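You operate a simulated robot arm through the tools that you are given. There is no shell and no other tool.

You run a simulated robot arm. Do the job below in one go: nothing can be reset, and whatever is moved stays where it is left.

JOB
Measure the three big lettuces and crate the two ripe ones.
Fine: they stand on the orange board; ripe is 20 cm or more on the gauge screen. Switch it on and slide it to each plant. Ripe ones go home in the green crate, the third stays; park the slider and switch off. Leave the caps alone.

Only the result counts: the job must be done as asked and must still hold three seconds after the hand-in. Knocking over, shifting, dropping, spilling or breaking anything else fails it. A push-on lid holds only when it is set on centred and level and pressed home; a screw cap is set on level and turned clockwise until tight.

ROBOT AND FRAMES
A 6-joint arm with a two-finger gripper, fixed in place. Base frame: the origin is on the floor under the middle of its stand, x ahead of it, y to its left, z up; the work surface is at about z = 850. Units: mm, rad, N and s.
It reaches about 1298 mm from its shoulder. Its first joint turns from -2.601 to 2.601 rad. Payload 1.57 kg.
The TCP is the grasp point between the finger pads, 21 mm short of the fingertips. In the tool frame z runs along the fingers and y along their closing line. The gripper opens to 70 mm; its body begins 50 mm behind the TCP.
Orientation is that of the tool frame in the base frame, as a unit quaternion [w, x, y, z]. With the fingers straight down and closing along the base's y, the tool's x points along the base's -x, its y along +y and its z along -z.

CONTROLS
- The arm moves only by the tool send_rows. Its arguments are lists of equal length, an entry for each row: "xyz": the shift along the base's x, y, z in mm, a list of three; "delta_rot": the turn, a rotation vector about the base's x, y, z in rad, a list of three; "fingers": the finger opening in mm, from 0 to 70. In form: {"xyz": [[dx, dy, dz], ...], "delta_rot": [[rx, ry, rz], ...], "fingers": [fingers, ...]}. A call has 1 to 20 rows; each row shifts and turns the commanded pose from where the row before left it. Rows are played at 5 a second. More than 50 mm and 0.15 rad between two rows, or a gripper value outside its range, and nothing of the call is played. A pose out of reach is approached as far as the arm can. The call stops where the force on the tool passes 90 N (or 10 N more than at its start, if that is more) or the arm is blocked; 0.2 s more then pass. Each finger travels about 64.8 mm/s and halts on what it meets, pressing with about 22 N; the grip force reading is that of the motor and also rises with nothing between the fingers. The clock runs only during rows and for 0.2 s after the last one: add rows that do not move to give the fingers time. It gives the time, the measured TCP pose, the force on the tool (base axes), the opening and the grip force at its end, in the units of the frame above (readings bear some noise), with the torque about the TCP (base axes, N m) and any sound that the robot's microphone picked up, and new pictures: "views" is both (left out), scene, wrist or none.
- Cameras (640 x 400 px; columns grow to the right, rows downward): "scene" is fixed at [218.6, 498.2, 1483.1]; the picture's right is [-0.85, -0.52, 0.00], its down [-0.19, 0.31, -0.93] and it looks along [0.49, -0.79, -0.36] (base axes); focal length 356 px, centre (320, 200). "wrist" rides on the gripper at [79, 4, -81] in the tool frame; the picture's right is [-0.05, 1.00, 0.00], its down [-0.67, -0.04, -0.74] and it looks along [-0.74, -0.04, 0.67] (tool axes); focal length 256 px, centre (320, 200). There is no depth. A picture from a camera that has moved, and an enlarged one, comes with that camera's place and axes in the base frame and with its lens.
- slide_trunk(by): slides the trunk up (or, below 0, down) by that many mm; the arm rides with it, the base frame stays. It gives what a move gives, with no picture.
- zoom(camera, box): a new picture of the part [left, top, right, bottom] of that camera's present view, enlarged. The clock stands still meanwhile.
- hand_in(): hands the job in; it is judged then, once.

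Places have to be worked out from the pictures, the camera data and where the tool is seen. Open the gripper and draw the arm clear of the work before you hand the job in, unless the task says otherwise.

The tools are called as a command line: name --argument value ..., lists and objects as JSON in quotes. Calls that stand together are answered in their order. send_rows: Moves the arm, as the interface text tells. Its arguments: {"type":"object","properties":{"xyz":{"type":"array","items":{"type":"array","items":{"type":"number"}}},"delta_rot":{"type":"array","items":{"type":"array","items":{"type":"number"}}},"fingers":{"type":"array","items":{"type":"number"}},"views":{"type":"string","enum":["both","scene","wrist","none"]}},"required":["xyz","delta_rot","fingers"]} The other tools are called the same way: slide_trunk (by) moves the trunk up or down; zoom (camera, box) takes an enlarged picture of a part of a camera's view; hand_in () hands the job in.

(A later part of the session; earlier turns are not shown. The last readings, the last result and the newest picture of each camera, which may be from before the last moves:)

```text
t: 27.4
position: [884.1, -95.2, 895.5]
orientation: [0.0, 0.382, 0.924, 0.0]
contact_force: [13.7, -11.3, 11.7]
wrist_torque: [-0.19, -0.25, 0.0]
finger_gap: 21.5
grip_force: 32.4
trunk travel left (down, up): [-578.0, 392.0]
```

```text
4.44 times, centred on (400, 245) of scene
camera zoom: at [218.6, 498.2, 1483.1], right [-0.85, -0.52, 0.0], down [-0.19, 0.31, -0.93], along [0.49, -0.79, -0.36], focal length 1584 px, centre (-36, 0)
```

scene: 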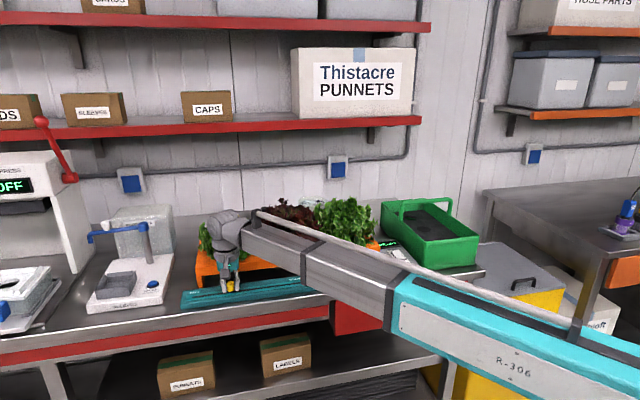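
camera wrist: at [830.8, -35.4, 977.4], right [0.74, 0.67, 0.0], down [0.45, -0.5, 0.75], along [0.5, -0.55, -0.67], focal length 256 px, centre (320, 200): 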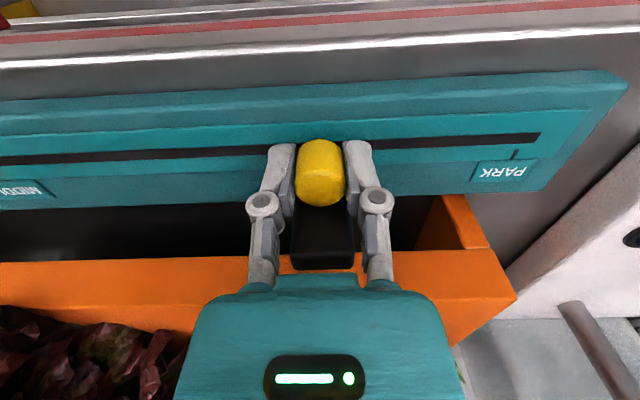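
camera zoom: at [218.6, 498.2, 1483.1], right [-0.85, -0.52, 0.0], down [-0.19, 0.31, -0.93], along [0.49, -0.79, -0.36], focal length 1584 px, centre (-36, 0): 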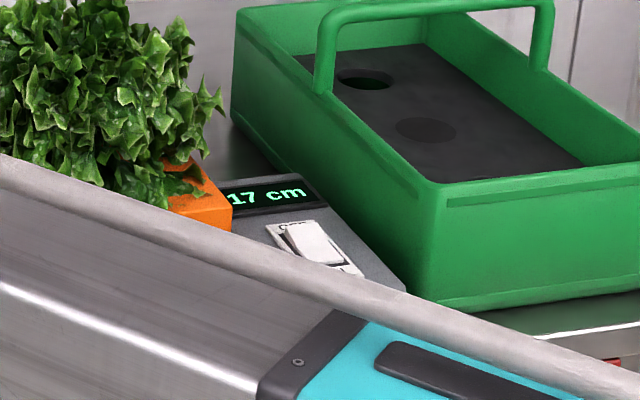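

The LEFT plant reads 17 cm (not ripe). I loosen to a slight clearance to relieve side force and push the slider 191 mm to MIDDLE, then dwell.

send_rows --xyz '[[0, 0, 0], [-8, -8, 0], [-14, -14, 0], [-14, -14, 0], [-14, -14, 0], [-14, -14, 0], [-14, -14, 0], [-14, -14, 0], [-14, -14, 0], [-14, -14, 0], [-11, -11, 0], [-4, -4, 0], [0, 0, 0], [0, 0, 0], [0, 0, 0], [0, 0, 0], [0, 0, 0], [0, 0, 0]]' --delta_rot '[[0, 0, 0], [0, 0, 0], [0, 0, 0], [0, 0, 0], [0, 0, 0], [0, 0, 0], [0, 0, 0], [0, 0, 0], [0, 0, 0], [0, 0, 0], [0, 0, 0], [0, 0, 0], [0, 0, 0], [0, 0, 0], [0, 0, 0], [0, 0, 0], [0, 0, 0], [0, 0, 0]]' --fingers '[23.5, 23.5, 23.5, 23.5, 23.5, 23.5, 23.5, 23.5, 23.5, 23.5, 23.5, 23.5, 23.5, 23.5, 23.5, 23.5, 23.5, 23.5]' --views "both"

zoom --camera "scene" --box '[340, 200, 460, 290]'

zoom --camera "scene" --box '[230, 235, 330, 305]'

```text
t: 31.2
position: [749.6, -228.1, 895.4]
orientation: [0.0, 0.382, 0.924, 0.0]
contact_force: [1.2, 1.1, -0.2]
wrist_torque: [0.0, 0.01, -0.02]
finger_gap: 24.6
grip_force: 0.8
trunk travel left (down, up): [-578.0, 392.0]
camera wrist: at [695.9, -168.9, 977.4], right [0.74, 0.67, 0.0], down [0.45, -0.5, 0.74], along [0.5, -0.55, -0.67], focal length 256 px, centre (320, 200)
```

scene: 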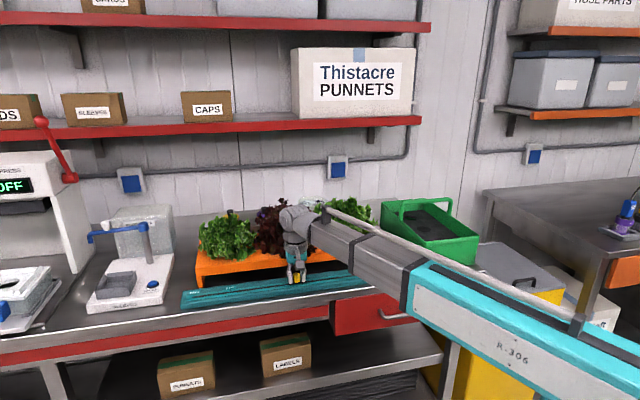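
wrist: 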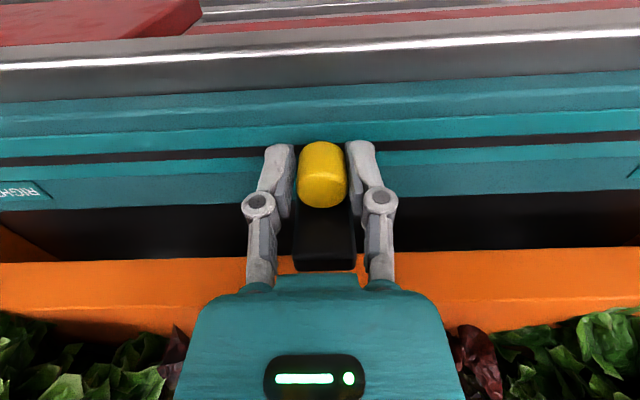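

```text
4.44 times, centred on (400, 245) of scene
camera zoom: at [218.6, 498.2, 1483.1], right [-0.85, -0.52, 0.0], down [-0.19, 0.31, -0.93], along [0.49, -0.79, -0.36], focal length 1584 px, centre (-36, 0)
```

zoom: 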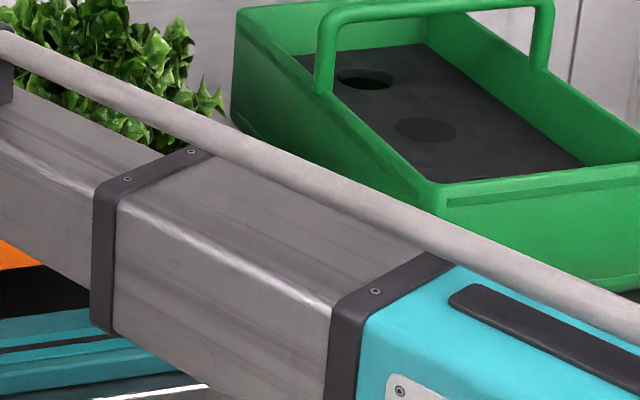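

```text
5.71 times, centred on (280, 270) of scene
camera zoom: at [218.6, 498.2, 1483.1], right [-0.85, -0.52, 0.0], down [-0.19, 0.31, -0.93], along [0.49, -0.79, -0.36], focal length 2036 px, centre (549, -200)
```

zoom: 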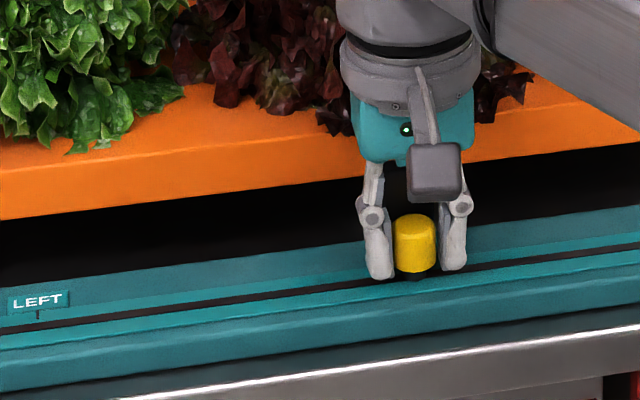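

The post lines up with the MIDDLE tick, but the beam hides the screen. I open the fingers and raise the trunk to read it.

send_rows --xyz '[[0, 0, 0], [0, 0, 0]]' --delta_rot '[[0, 0, 0], [0, 0, 0]]' --fingers '[42, 42]' --views "none"

slide_trunk --by 190

send_rows --xyz '[[0, 0, 0]]' --delta_rot '[[0, 0, 0]]' --fingers '[42]' --views "both"

zoom --camera "scene" --box '[340, 200, 460, 290]'

```text
t: 31.8
position: [748.5, -229.6, 895.1]
orientation: [0.0, 0.383, 0.924, 0.0]
contact_force: [0.5, -1.0, 0.7]
wrist_torque: [-0.01, 0.02, -0.01]
finger_gap: 42.1
grip_force: 0.0
trunk travel left (down, up): [-578.0, 392.0]
```

```text
t: 33.9
position: [749.9, -227.9, 1086.0]
orientation: [-0.001, 0.382, 0.924, 0.0]
contact_force: [0.6, 0.0, 0.0]
wrist_torque: [0.02, 0.02, 0.02]
finger_gap: 42.1
grip_force: 0.0
trunk travel left (down, up): [-768.0, 202.0]
```

```text
t: 34.3
position: [748.8, -227.1, 1085.5]
orientation: [0.0, 0.383, 0.924, 0.0]
contact_force: [-0.1, 0.8, -0.2]
wrist_torque: [-0.01, 0.0, 0.02]
finger_gap: 42.0
grip_force: 0.0
trunk travel left (down, up): [-768.0, 202.0]
camera wrist: at [695.8, -169.2, 1167.5], right [0.74, 0.67, 0.0], down [0.45, -0.5, 0.74], along [0.5, -0.55, -0.67], focal length 256 px, centre (320, 200)
```

scene: 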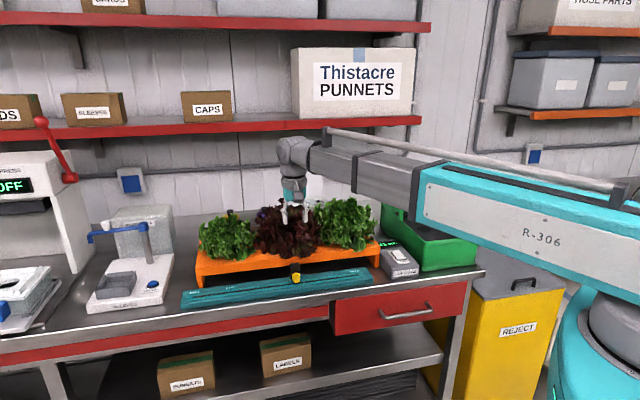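
wrist: 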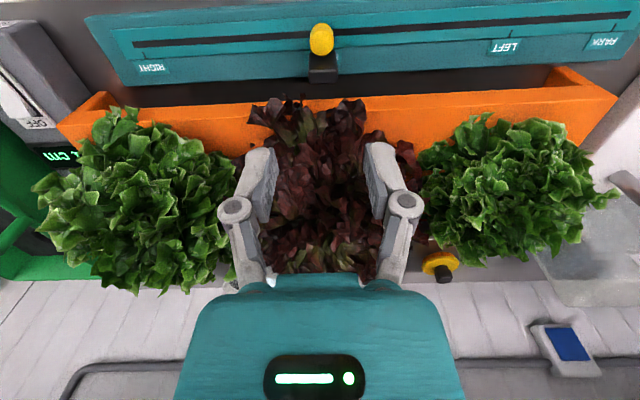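

```text
4.44 times, centred on (400, 245) of scene
camera zoom: at [218.6, 498.2, 1483.1], right [-0.85, -0.52, 0.0], down [-0.19, 0.31, -0.93], along [0.49, -0.79, -0.36], focal length 1584 px, centre (-36, 0)
```

zoom: 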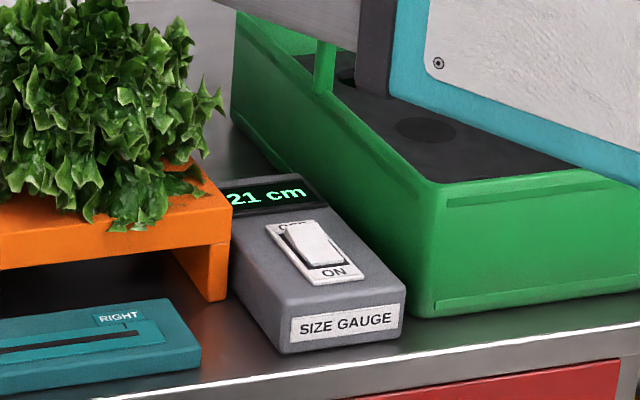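

MIDDLE reads 21 cm (ripe). I lower again, close around the knob loosely and push it to RIGHT.

slide_trunk --by -190

send_rows --xyz '[[0, 0, 0], [0, 0, 0], [-8, -8, 0], [-14, -14, 0], [-14, -14, 0], [-14, -14, 0], [-14, -14, 0], [-14, -14, 0], [-14, -14, 0], [-14, -14, 0], [-14, -14, 0], [-10, -10, 0], [-4, -4, 0], [0, 0, 0], [0, 0, 0]]' --delta_rot '[[0, 0, 0], [0, 0, 0], [0, 0, 0], [0, 0, 0], [0, 0, 0], [0, 0, 0], [0, 0, 0], [0, 0, 0], [0, 0, 0], [0, 0, 0], [0, 0, 0], [0, 0, 0], [0, 0, 0], [0, 0, 0], [0, 0, 0]]' --fingers '[23.5, 23.5, 23.5, 23.5, 23.5, 23.5, 23.5, 23.5, 23.5, 23.5, 23.5, 23.5, 23.5, 23.5, 23.5]' --views "both"

zoom --camera "scene" --box '[310, 225, 410, 305]'

```text
t: 36.4
position: [748.7, -227.7, 896.7]
orientation: [0.0, 0.384, 0.923, 0.0]
contact_force: [-0.3, -0.2, 1.0]
wrist_torque: [0.0, 0.01, -0.02]
finger_gap: 42.0
grip_force: 0.0
trunk travel left (down, up): [-578.0, 392.0]
```

```text
t: 39.6
position: [614.8, -361.8, 895.2]
orientation: [0.0, 0.383, 0.924, 0.0]
contact_force: [-0.5, 1.1, 0.6]
wrist_torque: [0.02, 0.01, -0.02]
finger_gap: 23.6
grip_force: 0.1
trunk travel left (down, up): [-578.0, 392.0]
camera wrist: at [561.7, -301.6, 977.5], right [0.74, 0.67, 0.0], down [0.45, -0.5, 0.74], along [0.5, -0.55, -0.67], focal length 256 px, centre (320, 200)
```

scene: 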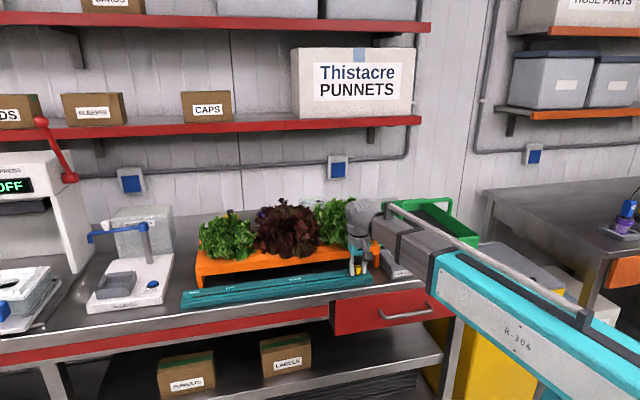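
wrist: 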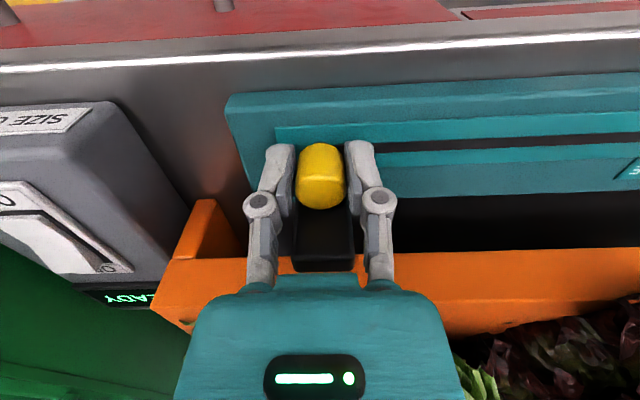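

```text
5.00 times, centred on (360, 265) of scene
camera zoom: at [218.6, 498.2, 1483.1], right [-0.85, -0.52, 0.0], down [-0.19, 0.31, -0.93], along [0.49, -0.79, -0.36], focal length 1782 px, centre (120, -125)
```

zoom: 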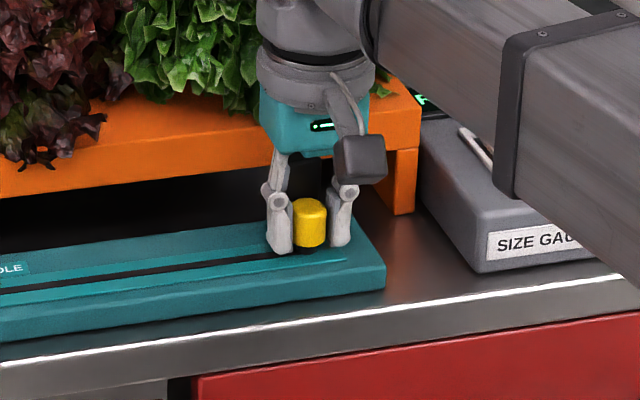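

The slider is at the RIGHT mark. I dwell a second, open the fingers and raise to read the screen.

send_rows --xyz '[[0, 0, 0], [0, 0, 0], [0, 0, 0], [0, 0, 0], [0, 0, 0], [0, 0, 0]]' --delta_rot '[[0, 0, 0], [0, 0, 0], [0, 0, 0], [0, 0, 0], [0, 0, 0], [0, 0, 0]]' --fingers '[23.5, 23.5, 23.5, 23.5, 23.5, 42]' --views "wrist"

zoom --camera "wrist" --box '[60, 260, 200, 330]'

```text
t: 41.0
position: [615.1, -361.3, 897.0]
orientation: [0.0, 0.383, 0.924, 0.0]
contact_force: [0.4, -0.7, 0.6]
wrist_torque: [-0.01, 0.0, 0.02]
finger_gap: 42.0
grip_force: 0.0
trunk travel left (down, up): [-578.0, 392.0]
camera wrist: at [561.7, -301.5, 977.5], right [0.74, 0.67, 0.0], down [0.45, -0.5, 0.74], along [0.5, -0.55, -0.67], focal length 256 px, centre (320, 200)
```

wrist: 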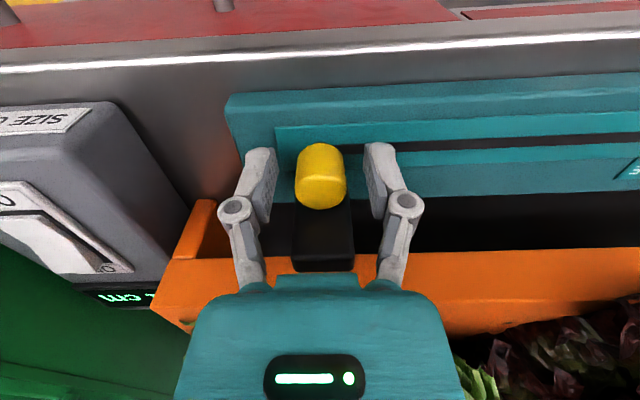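

```text
4.57 times, centred on (130, 295) of wrist
camera zoom: at [561.7, -301.5, 977.5], right [0.74, 0.67, 0.0], down [0.45, -0.5, 0.74], along [0.5, -0.55, -0.67], focal length 1170 px, centre (1189, -234)
```

zoom: 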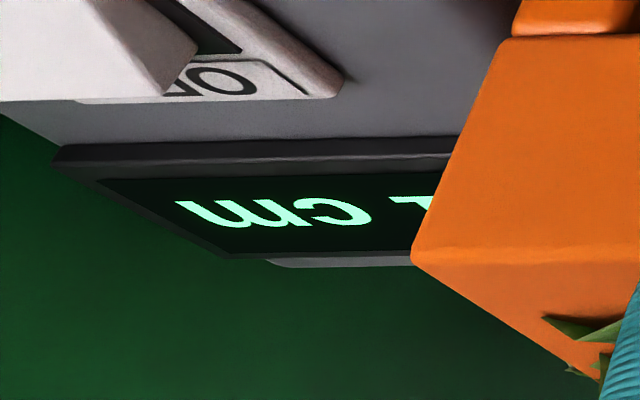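

It reads "?1 cm" partly hidden; I raise to read the full number from the scene camera.

slide_trunk --by 190

send_rows --xyz '[[0, 0, 0]]' --delta_rot '[[0, 0, 0]]' --fingers '[42]' --views "both"

zoom --camera "scene" --box '[340, 200, 460, 290]'

zoom --camera "wrist" --box '[0, 80, 260, 260]'

```text
t: 43.1
position: [614.2, -359.7, 1087.6]
orientation: [0.0, 0.383, 0.924, 0.0]
contact_force: [-0.3, -0.1, -0.2]
wrist_torque: [0.03, 0.02, -0.01]
finger_gap: 41.9
grip_force: 0.0
trunk travel left (down, up): [-768.0, 202.0]
```

```text
t: 43.5
position: [614.6, -359.7, 1086.5]
orientation: [-0.001, 0.383, 0.924, 0.0]
contact_force: [-0.9, -0.2, -1.0]
wrist_torque: [0.01, 0.01, -0.02]
finger_gap: 42.1
grip_force: 0.1
trunk travel left (down, up): [-768.0, 202.0]
camera wrist: at [561.7, -301.6, 1167.5], right [0.74, 0.67, 0.0], down [0.45, -0.5, 0.74], along [0.5, -0.55, -0.67], focal length 256 px, centre (320, 200)
```

scene: 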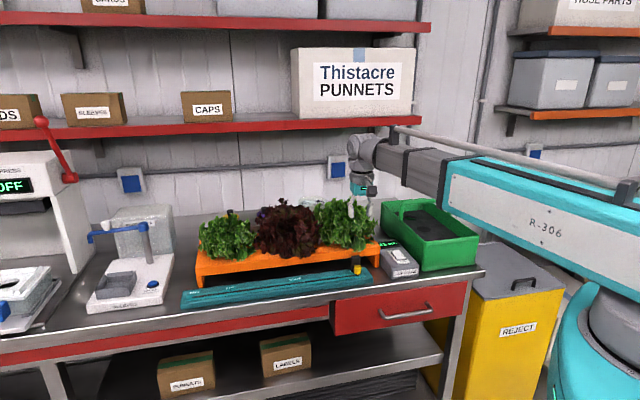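
wrist: 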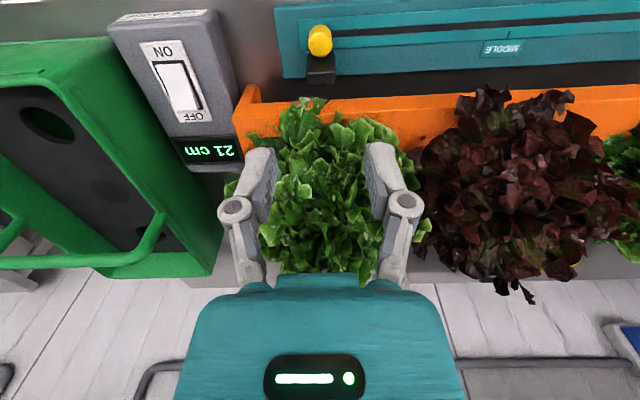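

```text
4.44 times, centred on (400, 245) of scene
camera zoom: at [218.6, 498.2, 1483.1], right [-0.85, -0.52, 0.0], down [-0.19, 0.31, -0.93], along [0.49, -0.79, -0.36], focal length 1584 px, centre (-36, 0)
```

zoom: 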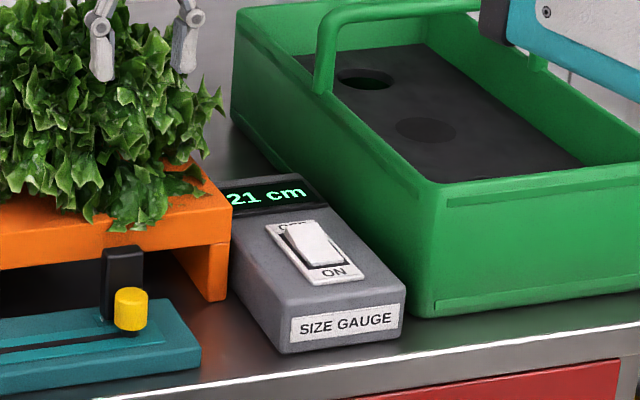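

```text
2.22 times, centred on (130, 170) of wrist
camera zoom: at [561.7, -301.6, 1167.5], right [0.74, 0.67, 0.0], down [0.45, -0.5, 0.74], along [0.5, -0.55, -0.67], focal length 569 px, centre (742, 267)
```

zoom: 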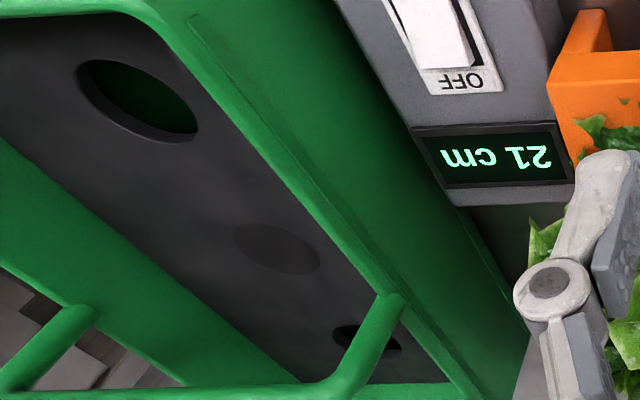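

RIGHT reads 21 cm (ripe): so MIDDLE and RIGHT go to the crate, LEFT (17 cm) stays. The insert's front and back holes are open and the middle is filled. Now I lower again and push the slider back toward PARK.

slide_trunk --by -190

send_rows --xyz '[[0, 0, 0], [0, 0, 0], [9, 9, 0], [14.2, 14.1, 0], [14.2, 14.1, 0], [14.2, 14.1, 0], [14.2, 14.1, 0], [14.2, 14.1, 0], [14.2, 14.1, 0], [14.2, 14.1, 0], [14.2, 14.1, 0], [14.2, 14.1, 0], [14.2, 14.1, 0], [14.2, 14.1, 0], [14.2, 14.1, 0], [14.2, 14.1, 0], [14.2, 14.1, 0], [14.2, 14.1, 0], [14.2, 14.1, 0]]' --delta_rot '[[0, 0, 0], [0, 0, 0], [0, 0, 0], [0, 0, 0], [0, 0, 0], [0, 0, 0], [0, 0, 0], [0, 0, 0], [0, 0, 0], [0, 0, 0], [0, 0, 0], [0, 0, 0], [0, 0, 0], [0, 0, 0], [0, 0, 0], [0, 0, 0], [0, 0, 0], [0, 0, 0], [0, 0, 0]]' --fingers '[23.5, 23.5, 23.5, 23.5, 23.5, 23.5, 23.5, 23.5, 23.5, 23.5, 23.5, 23.5, 23.5, 23.5, 23.5, 23.5, 23.5, 23.5, 23.5]' --views "wrist"

```text
t: 45.5
position: [614.6, -360.9, 895.7]
orientation: [0.001, 0.382, 0.924, 0.0]
contact_force: [0.3, 0.6, 0.0]
wrist_torque: [-0.01, 0.0, -0.01]
finger_gap: 41.8
grip_force: 0.0
trunk travel left (down, up): [-578.0, 392.0]
```

```text
t: 49.5
position: [850.8, -126.6, 897.0]
orientation: [0.001, 0.383, 0.924, 0.0]
contact_force: [-0.1, 0.1, 0.0]
wrist_torque: [-0.02, -0.01, -0.01]
finger_gap: 23.8
grip_force: 0.3
trunk travel left (down, up): [-578.0, 392.0]
camera wrist: at [798.2, -67.8, 977.4], right [0.74, 0.67, 0.0], down [0.45, -0.5, 0.74], along [0.5, -0.55, -0.67], focal length 256 px, centre (320, 200)
```

wrist: 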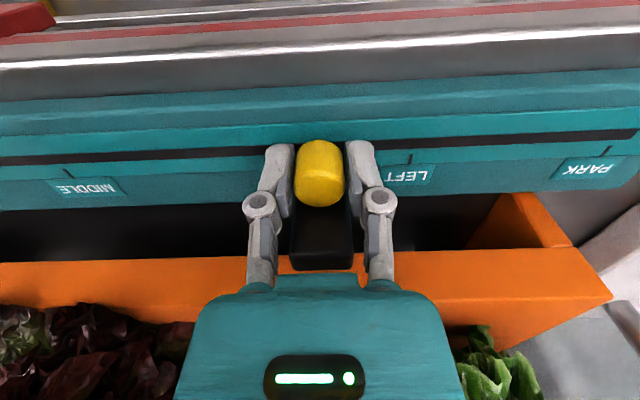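

The slider follows fine. I push the remaining ~148 mm to PARK, ending slowly.

send_rows --xyz '[[14.2, 14, 0], [14.2, 14, 0], [14.2, 14, 0], [14.2, 14, 0], [14.2, 14, 0], [14.2, 14, 0], [10, 10, 0], [6, 6, 0], [4, 4, 0], [0, 0, 0]]' --delta_rot '[[0, 0, 0], [0, 0, 0], [0, 0, 0], [0, 0, 0], [0, 0, 0], [0, 0, 0], [0, 0, 0], [0, 0, 0], [0, 0, 0], [0, 0, 0]]' --fingers '[23.5, 23.5, 23.5, 23.5, 23.5, 23.5, 23.5, 23.5, 23.5, 23.5]' --views "both"

zoom --camera "scene" --box '[180, 270, 260, 320]'

```text
t: 51.8
position: [955.6, -21.6, 895.9]
orientation: [0.0, 0.383, 0.924, 0.0]
contact_force: [-1.3, -0.5, -0.1]
wrist_torque: [0.01, -0.01, 0.03]
finger_gap: 24.6
grip_force: 0.8
trunk travel left (down, up): [-578.0, 392.0]
camera wrist: at [902.8, 37.8, 977.5], right [0.74, 0.67, 0.0], down [0.45, -0.5, 0.74], along [0.5, -0.55, -0.67], focal length 256 px, centre (320, 200)
```

scene: 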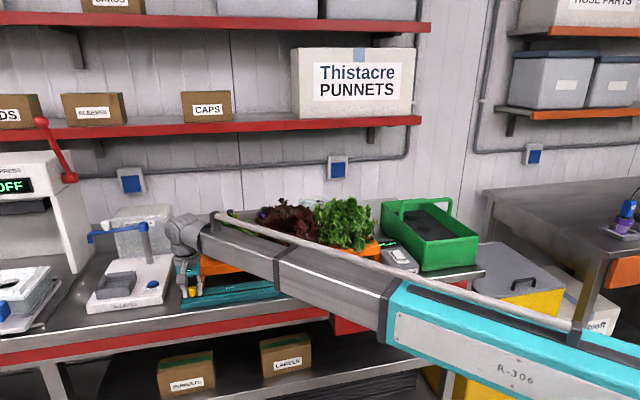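
wrist: 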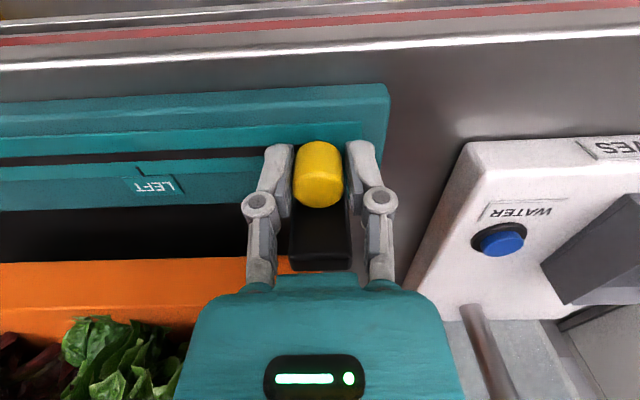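

```text
8.00 times, centred on (220, 295) of scene
camera zoom: at [218.6, 498.2, 1483.1], right [-0.85, -0.52, 0.0], down [-0.19, 0.31, -0.93], along [0.49, -0.79, -0.36], focal length 2851 px, centre (1120, -560)
```

zoom: 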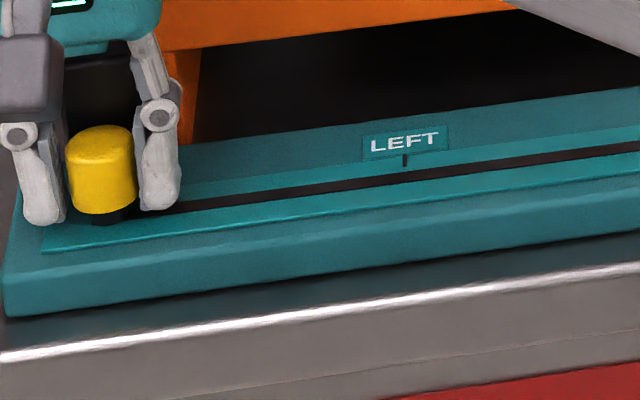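

The knob sits at exactly the same pixel as at the start, so the slider is parked. I open, raise, and travel in front of the lettuces back to the gauge to switch it off.

send_rows --xyz '[[0, 0, 0], [0, 0, 0]]' --delta_rot '[[0, 0, 0], [0, 0, 0]]' --fingers '[50, 50]' --views "none"

slide_trunk --by 228

send_rows --xyz '[[-30, 20, 0], [-33.6, -32, 0], [-33.6, -34.5, 0], [-33.6, -34.5, 0], [-33.6, -34.5, 0], [-33.6, -34.5, 0], [-33.6, -34.5, 0], [-33.6, -34.5, 0], [-33.6, -34.5, 0], [-33.6, -34.5, 0], [-33.6, -34.5, 0], [-33.6, -34.5, 0], [-25, -34.5, 0], [-10, -34.5, 0], [0, -34.5, 0], [-10, -12, 0], [0, 0, 0]]' --delta_rot '[[0, 0, 0], [0, 0, 0], [0, 0, 0], [0, 0, 0], [0, 0, 0], [0, 0, 0], [0, 0, 0], [0, 0, 0], [0, 0, 0], [0, 0, 0], [0, 0, 0], [0, 0, 0], [0, 0, 0], [0, 0, 0], [0, 0, 0], [0, 0, 0], [0, 0, 0]]' --fingers '[50, 50, 50, 50, 50, 50, 50, 50, 20, 0, 0, 0, 0, 0, 0, 0, 0]' --views "both"

```text
t: 52.4
position: [955.7, -21.5, 895.9]
orientation: [0.0, 0.382, 0.924, 0.0]
contact_force: [-0.1, -0.8, 0.2]
wrist_torque: [0.0, 0.0, 0.0]
finger_gap: 49.8
grip_force: 0.0
trunk travel left (down, up): [-578.0, 392.0]
```

```text
t: 54.8
position: [955.3, -21.4, 1124.1]
orientation: [0.0, 0.383, 0.924, 0.001]
contact_force: [-0.7, -0.2, -0.4]
wrist_torque: [0.0, -0.01, -0.01]
finger_gap: 49.9
grip_force: 0.1
trunk travel left (down, up): [-806.0, 164.0]
```

```text
t: 58.4
position: [512.1, -493.5, 1125.1]
orientation: [0.0, 0.382, 0.924, 0.0]
contact_force: [0.3, -0.9, -0.3]
wrist_torque: [0.03, 0.04, -0.02]
finger_gap: 0.1
grip_force: 21.8
trunk travel left (down, up): [-806.0, 164.0]
camera wrist: at [458.1, -435.0, 1205.6], right [0.74, 0.67, 0.0], down [0.45, -0.5, 0.74], along [0.5, -0.55, -0.67], focal length 256 px, centre (320, 200)
```

scene: 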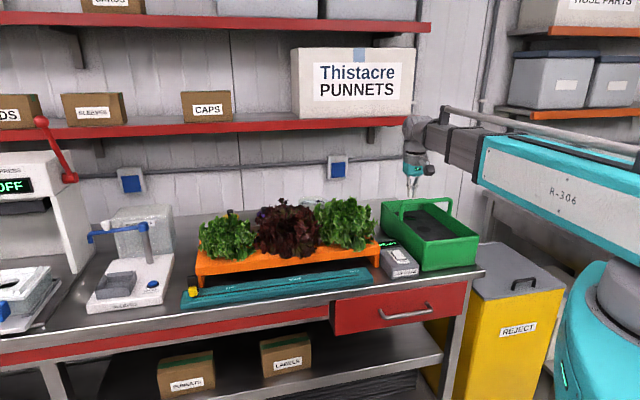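
wrist: 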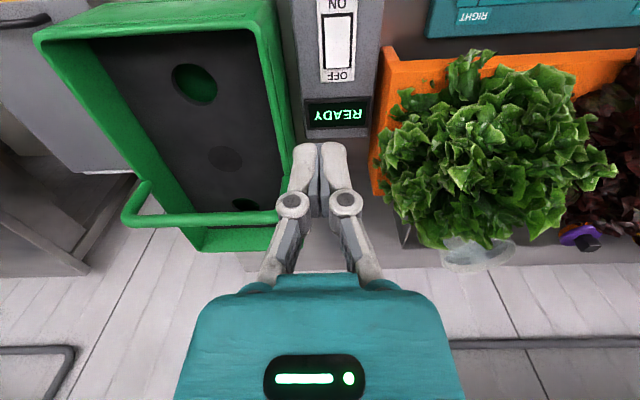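

Good overhead view of switch and crate. I zoom on the switch and on the crate to refine positions.

zoom --camera "wrist" --box '[290, 0, 390, 140]'

zoom --camera "wrist" --box '[20, 0, 300, 260]'

zoom --camera "wrist" --box '[360, 30, 640, 280]'

```text
2.86 times, centred on (340, 70) of wrist
camera zoom: at [458.1, -435.0, 1205.6], right [0.74, 0.67, 0.0], down [0.45, -0.5, 0.74], along [0.5, -0.55, -0.67], focal length 731 px, centre (263, 571)
```

zoom: 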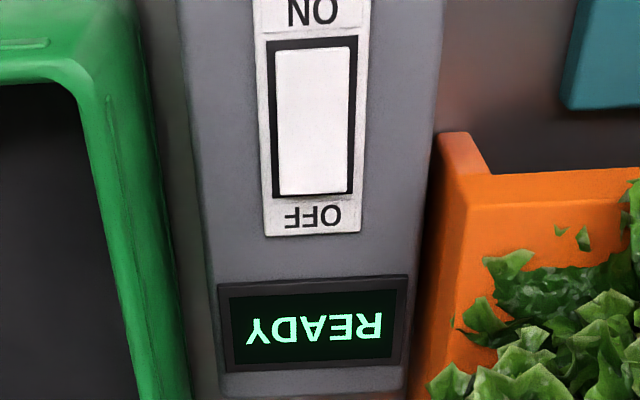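

```text
1.54 times, centred on (160, 130) of wrist
camera zoom: at [458.1, -435.0, 1205.6], right [0.74, 0.67, 0.0], down [0.45, -0.5, 0.74], along [0.5, -0.55, -0.67], focal length 394 px, centre (566, 308)
```

zoom: 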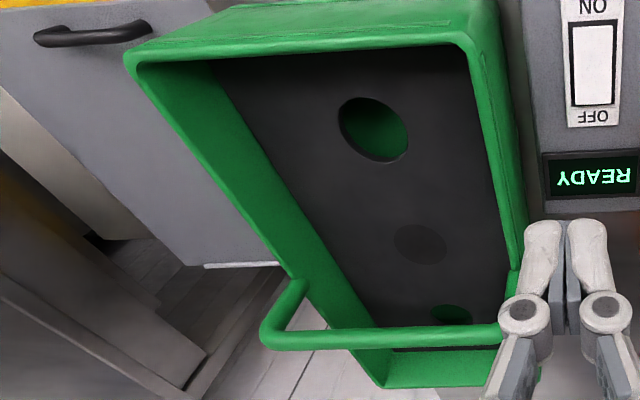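

```text
1.60 times, centred on (500, 155) of wrist
camera zoom: at [458.1, -435.0, 1205.6], right [0.74, 0.67, 0.0], down [0.45, -0.5, 0.74], along [0.5, -0.55, -0.67], focal length 410 px, centre (32, 272)
```

zoom: 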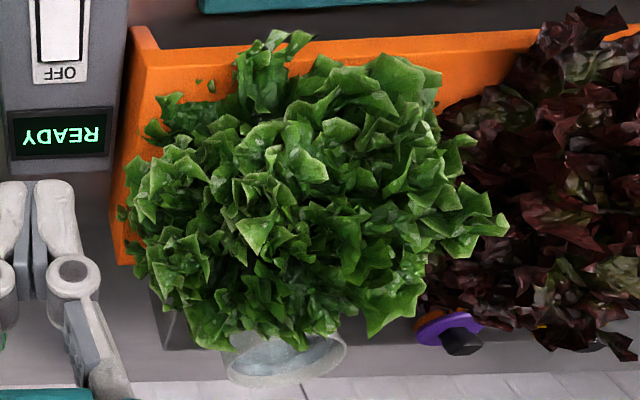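

The rocker runs from (516,-473) to (546,-503.5) with its OFF end raised now. I move the tips over (541,-498) and lower to just above it.

send_rows --xyz '[[15, -2.5, 0], [14.4, -2.5, 0], [0, 0, 0]]' --delta_rot '[[0, 0, 0], [0, 0, 0], [0, 0, 0]]' --fingers '[0, 0, 0]' --views "none"

slide_trunk --by -178

send_rows --xyz '[[0, 0, 0]]' --delta_rot '[[0, 0, 0]]' --fingers '[0]' --views "wrist"

zoom --camera "scene" --box '[350, 190, 450, 290]'

```text
t: 59.1
position: [540.5, -498.6, 1124.8]
orientation: [0.001, 0.383, 0.924, 0.0]
contact_force: [-0.2, 1.0, -0.1]
wrist_torque: [-0.02, 0.01, 0.0]
finger_gap: 0.0
grip_force: 22.1
trunk travel left (down, up): [-806.0, 164.0]
```

```text
t: 61.1
position: [540.3, -498.5, 946.3]
orientation: [0.0, 0.382, 0.924, 0.0]
contact_force: [-0.8, 0.3, -0.7]
wrist_torque: [-0.01, 0.03, 0.01]
finger_gap: 0.1
grip_force: 22.0
trunk travel left (down, up): [-628.0, 342.0]
```

```text
t: 61.5
position: [540.3, -497.4, 945.5]
orientation: [0.0, 0.383, 0.924, 0.0]
contact_force: [-0.2, -0.1, -0.7]
wrist_torque: [0.04, 0.01, -0.04]
finger_gap: 0.1
grip_force: 22.2
trunk travel left (down, up): [-628.0, 342.0]
camera wrist: at [487.8, -439.2, 1027.6], right [0.74, 0.67, 0.0], down [0.45, -0.5, 0.74], along [0.5, -0.55, -0.67], focal length 256 px, centre (320, 200)
```

wrist: 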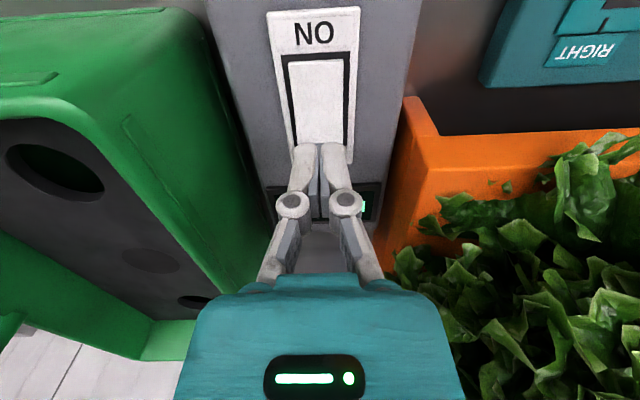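

```text
4.00 times, centred on (400, 240) of scene
camera zoom: at [218.6, 498.2, 1483.1], right [-0.85, -0.52, 0.0], down [-0.19, 0.31, -0.93], along [0.49, -0.79, -0.36], focal length 1425 px, centre (0, 40)
```

zoom: 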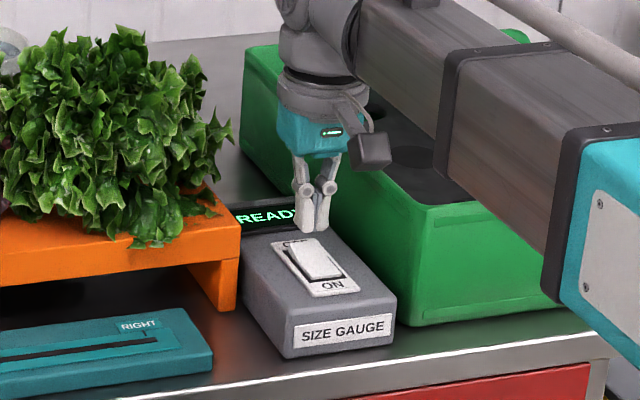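

Position looks right. I step down onto the OFF half.

slide_trunk --by -10

slide_trunk --by -5

slide_trunk --by -4

zoom --camera "scene" --box '[350, 190, 450, 290]'

```text
t: 62.1
position: [541.1, -497.8, 937.1]
orientation: [0.0, 0.383, 0.924, 0.0]
contact_force: [0.2, 0.1, -0.1]
wrist_torque: [0.02, 0.0, 0.01]
finger_gap: 0.0
grip_force: 21.6
trunk travel left (down, up): [-618.0, 352.0]
```

```text
t: 62.6
position: [542.4, -498.2, 931.5]
orientation: [-0.001, 0.382, 0.924, -0.001]
contact_force: [0.5, 0.3, -0.5]
wrist_torque: [0.02, -0.01, -0.02]
finger_gap: 0.1
grip_force: 22.6
trunk travel left (down, up): [-613.0, 357.0]
```

```text
t: 63.2
position: [540.5, -498.0, 926.9]
orientation: [0.0, 0.383, 0.924, 0.0]
contact_force: [1.0, 0.5, 1.3]
wrist_torque: [-0.03, -0.03, -0.01]
finger_gap: 5.9
grip_force: 28.1
trunk travel left (down, up): [-609.0, 361.0]
```

```text
4.00 times, centred on (400, 240) of scene
camera zoom: at [218.6, 498.2, 1483.1], right [-0.85, -0.52, 0.0], down [-0.19, 0.31, -0.93], along [0.49, -0.79, -0.36], focal length 1425 px, centre (0, 40)
```

zoom: 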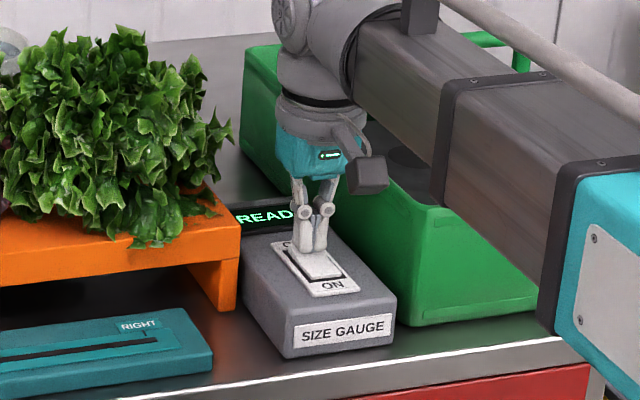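

Same contact signature as when switching on; 3 mm more should flip it.

slide_trunk --by -3

zoom --camera "scene" --box '[350, 190, 450, 290]'

```text
t: 63.7
position: [542.1, -498.7, 924.9]
orientation: [0.001, 0.383, 0.924, 0.0]
contact_force: [4.6, -3.4, 12.7]
wrist_torque: [0.0, -0.05, 0.01]
finger_gap: 6.2
grip_force: 28.7
trunk travel left (down, up): [-606.0, 364.0]
```

```text
4.00 times, centred on (400, 240) of scene
camera zoom: at [218.6, 498.2, 1483.1], right [-0.85, -0.52, 0.0], down [-0.19, 0.31, -0.93], along [0.49, -0.79, -0.36], focal length 1425 px, centre (0, 40)
```

zoom: 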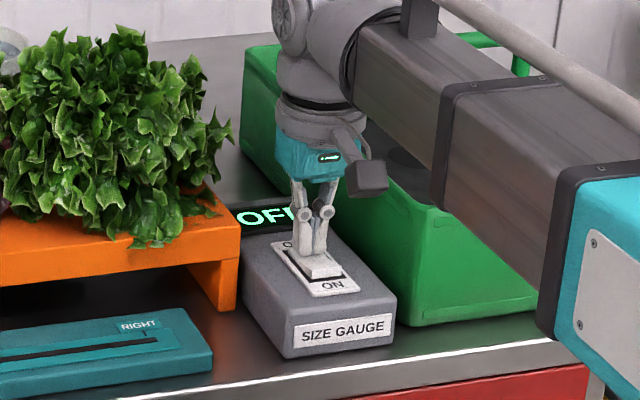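

The gauge is OFF and the rocker is flipped. Now I raise, back off in front of the board and tilt the hand about 40° so the wrist camera can look horizontally at the lettuces' bases.

slide_trunk --by 200

send_rows --xyz '[[0, 35, 0], [15.3, 43, 0], [15.3, 43, 0], [15.3, 43, 0], [15.3, 43, 0], [15.3, 43, 0], [0, 0, 0], [0, 0, 0], [0, 0, 0], [0, 0, 0], [0, 0, 0], [0, 0, 0]]' --delta_rot '[[0, 0, 0], [0, 0, 0], [0, 0, 0], [0, 0, 0], [0, 0, 0], [0, 0, 0], [-0.1, -0.1, 0], [-0.1, -0.1, 0], [-0.1, -0.1, 0], [-0.1, -0.1, 0], [-0.1, -0.1, 0], [0, 0, 0]]' --fingers '[70, 70, 70, 70, 70, 70, 70, 70, 70, 70, 70, 70]' --views "both"

```text
t: 65.9
position: [541.3, -497.6, 1123.9]
orientation: [-0.001, 0.382, 0.924, -0.001]
contact_force: [-0.8, 0.5, -0.5]
wrist_torque: [-0.02, 0.02, 0.01]
finger_gap: 0.0
grip_force: 28.5
trunk travel left (down, up): [-806.0, 164.0]
```

```text
t: 68.5
position: [618.7, -249.1, 1169.4]
orientation: [0.321, 0.359, 0.866, -0.133]
contact_force: [0.4, -1.1, 0.1]
wrist_torque: [0.02, -0.01, 0.0]
finger_gap: 70.2
grip_force: 0.0
out of reach, approached as far as the arm can: row 7, 8, 9, 10, 11
trunk travel left (down, up): [-806.0, 164.0]
camera wrist: at [540.7, -165.4, 1179.2], right [0.73, 0.68, 0.03], down [-0.01, -0.04, 1.0], along [0.68, -0.73, -0.02], focal length 256 px, centre (320, 200)
```

scene: 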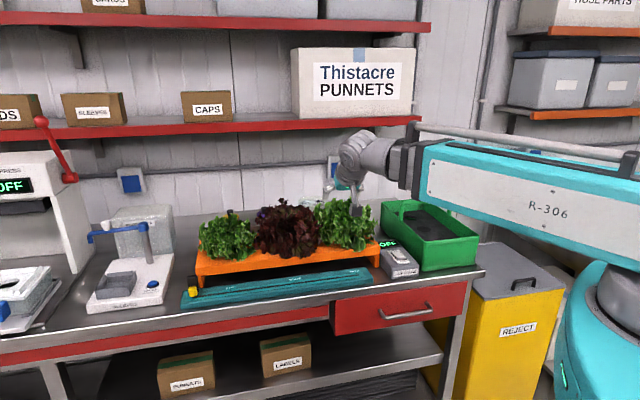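
wrist: 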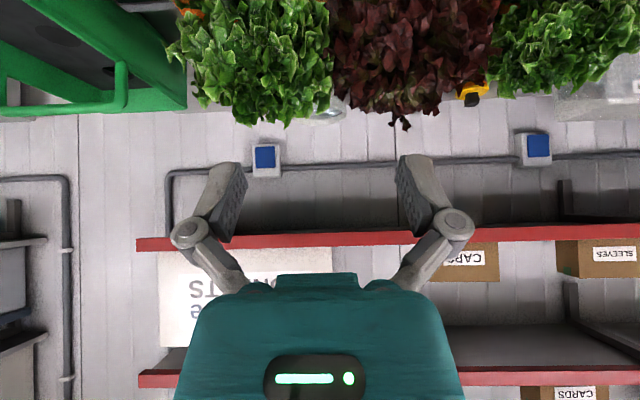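

The tilt works; the camera now looks horizontally at z ≈ 1179. I lower so it looks at the lettuce bases.

slide_trunk --by -215

send_rows --xyz '[[0, 0, 0]]' --delta_rot '[[0, 0, 0]]' --fingers '[70]' --views "both"

zoom --camera "wrist" --box '[150, 60, 550, 280]'

```text
t: 70.8
position: [617.5, -249.3, 953.0]
orientation: [0.32, 0.359, 0.866, -0.133]
contact_force: [-0.1, -0.8, -0.1]
wrist_torque: [-0.02, 0.01, 0.01]
finger_gap: 70.1
grip_force: 0.0
trunk travel left (down, up): [-591.0, 379.0]
```

```text
t: 71.2
position: [617.1, -249.0, 953.5]
orientation: [0.32, 0.359, 0.867, -0.133]
contact_force: [0.4, -0.2, 0.6]
wrist_torque: [0.0, 0.01, 0.0]
finger_gap: 69.9
grip_force: 0.0
trunk travel left (down, up): [-591.0, 379.0]
camera wrist: at [540.5, -165.5, 964.2], right [0.73, 0.68, 0.03], down [-0.01, -0.04, 1.0], along [0.68, -0.73, -0.02], focal length 256 px, centre (320, 200)
```

scene: 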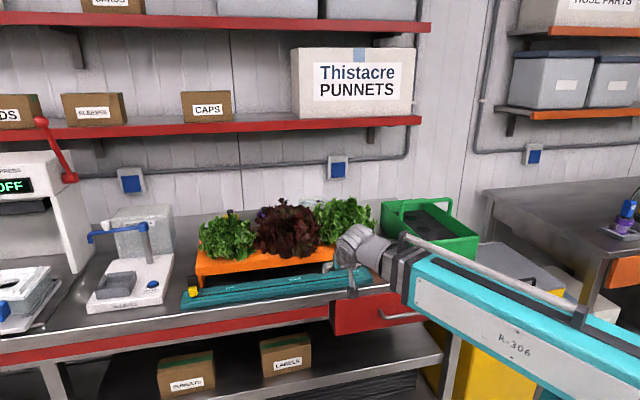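
wrist: 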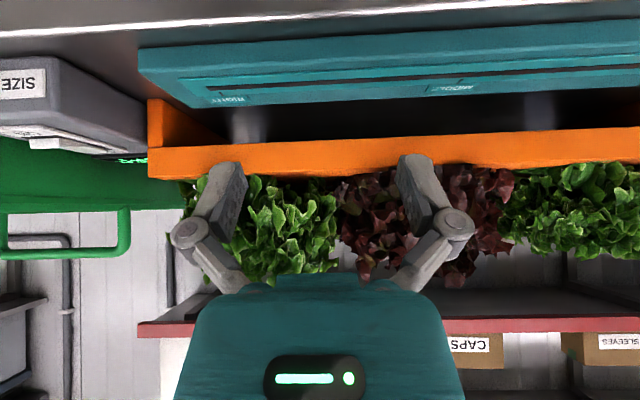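

```text
1.60 times, centred on (350, 170) of wrist
camera zoom: at [540.5, -165.5, 964.2], right [0.73, 0.68, 0.03], down [-0.01, -0.04, 1.0], along [0.68, -0.73, -0.02], focal length 410 px, centre (272, 248)
```

zoom: 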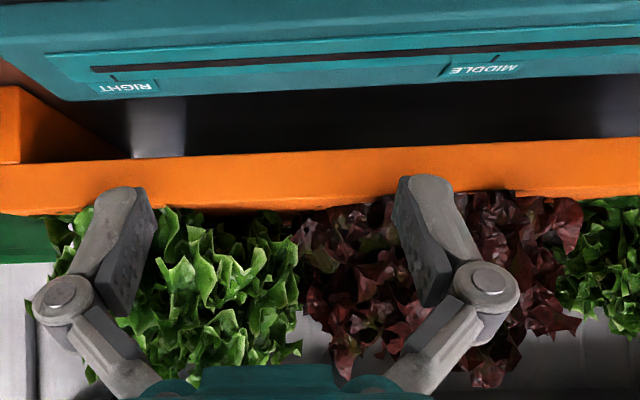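

The board has a dark space beneath; I want to see if root plugs hang under it. I back off 50 mm from the bench and lower 70 mm for a look under the board.

send_rows --xyz '[[-20, 20, 0], [-20, 20, 0], [0, 0, 0]]' --delta_rot '[[0, 0, 0], [0, 0, 0], [0, 0, 0]]' --fingers '[70, 70, 70]' --views "none"

slide_trunk --by -65

send_rows --xyz '[[0, 0, 0]]' --delta_rot '[[0, 0, 0]]' --fingers '[70]' --views "wrist"

zoom --camera "wrist" --box '[160, 80, 560, 300]'

```text
t: 72.0
position: [604.1, -221.8, 953.4]
orientation: [0.319, 0.359, 0.867, -0.132]
contact_force: [0.7, -0.6, -0.2]
wrist_torque: [0.03, 0.02, -0.02]
finger_gap: 70.3
grip_force: 0.0
out of reach, approached as far as the arm can: row 1, 2
trunk travel left (down, up): [-591.0, 379.0]
```

```text
t: 73.0
position: [602.7, -221.3, 888.6]
orientation: [0.319, 0.359, 0.867, -0.132]
contact_force: [0.0, 0.6, -0.4]
wrist_torque: [-0.02, -0.03, 0.02]
finger_gap: 70.1
grip_force: 0.0
trunk travel left (down, up): [-526.0, 444.0]
```

```text
t: 73.4
position: [603.6, -221.0, 889.2]
orientation: [0.319, 0.36, 0.867, -0.132]
contact_force: [0.1, 0.8, 0.7]
wrist_torque: [-0.02, -0.01, 0.01]
finger_gap: 70.0
grip_force: 0.1
trunk travel left (down, up): [-526.0, 444.0]
camera wrist: at [526.7, -138.5, 899.2], right [0.73, 0.68, 0.03], down [-0.01, -0.04, 1.0], along [0.68, -0.73, -0.03], focal length 256 px, centre (320, 200)
```

wrist: 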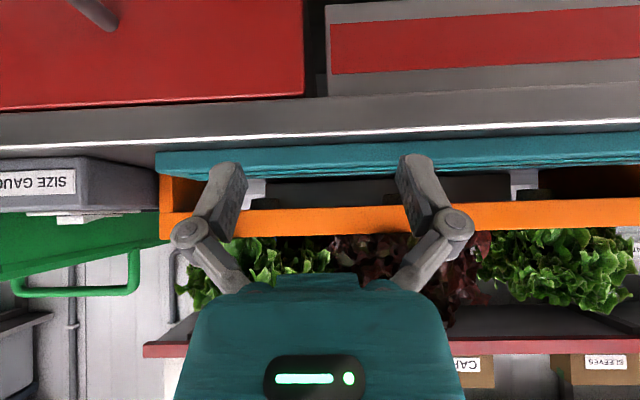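

```text
1.60 times, centred on (360, 190) of wrist
camera zoom: at [526.7, -138.5, 899.2], right [0.73, 0.68, 0.03], down [-0.01, -0.04, 1.0], along [0.68, -0.73, -0.03], focal length 410 px, centre (256, 216)
```

zoom: 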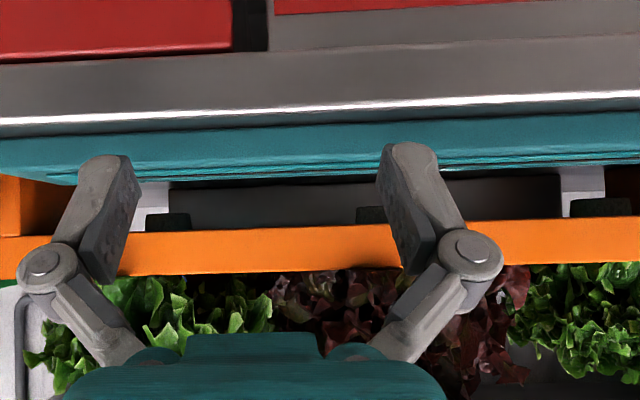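

Under the board I can see dark-green root plugs (≈40 mm) hanging through it, so each lettuce sits in a hole, and the crate's two holes (≈51 mm, insert top z≈909) are at about (438,-626) and (589,-776). I shift sideways at this low height to triangulate the plugs by parallax.

send_rows --xyz '[[32, 32, 0], [32, 32, 0], [32, 32, 0], [32, 32, 0], [0, 0, 0]]' --delta_rot '[[0, 0, 0], [0, 0, 0], [0, 0, 0], [0, 0, 0], [0, 0, 0]]' --fingers '[70, 70, 70, 70, 70]' --views "wrist"

zoom --camera "wrist" --box '[0, 120, 200, 260]'

zoom --camera "wrist" --box '[180, 120, 420, 280]'

```text
t: 74.6
position: [734.0, -93.0, 889.0]
orientation: [0.32, 0.359, 0.867, -0.133]
contact_force: [0.0, 0.2, -0.4]
wrist_torque: [-0.04, 0.01, 0.02]
finger_gap: 70.1
grip_force: 0.0
trunk travel left (down, up): [-526.0, 444.0]
camera wrist: at [657.1, -10.0, 899.0], right [0.74, 0.68, 0.03], down [-0.01, -0.04, 1.0], along [0.68, -0.73, -0.02], focal length 256 px, centre (320, 200)
```

wrist: 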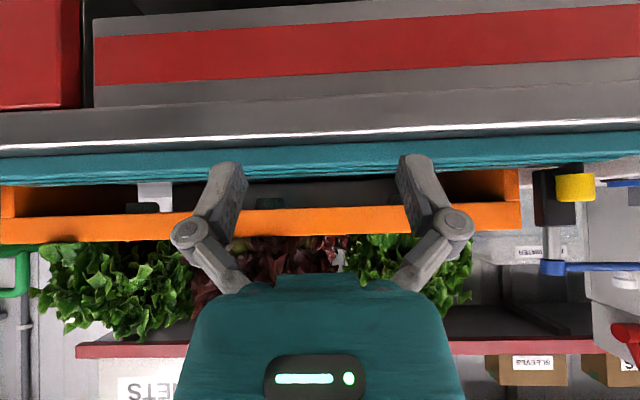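

```text
2.86 times, centred on (100, 190) of wrist
camera zoom: at [657.1, -10.0, 899.0], right [0.74, 0.68, 0.03], down [-0.01, -0.04, 1.0], along [0.68, -0.73, -0.02], focal length 731 px, centre (949, 229)
```

zoom: 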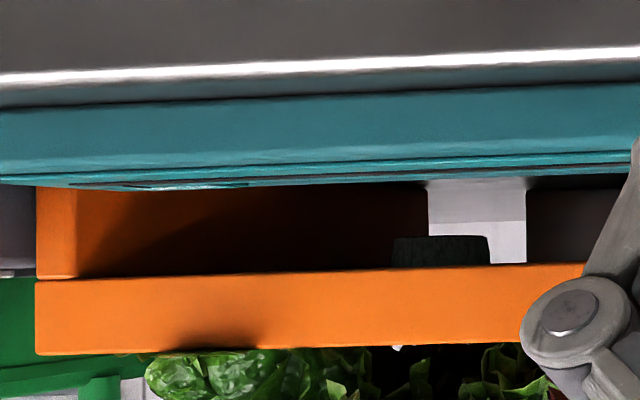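

```text
2.50 times, centred on (300, 200) of wrist
camera zoom: at [657.1, -10.0, 899.0], right [0.74, 0.68, 0.03], down [-0.01, -0.04, 1.0], along [0.68, -0.73, -0.02], focal length 640 px, centre (370, 200)
```

zoom: 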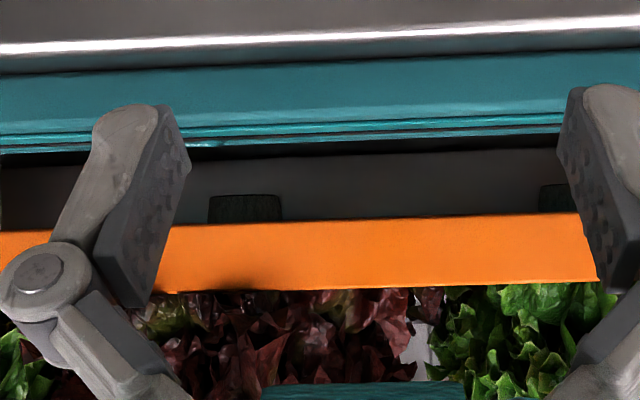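

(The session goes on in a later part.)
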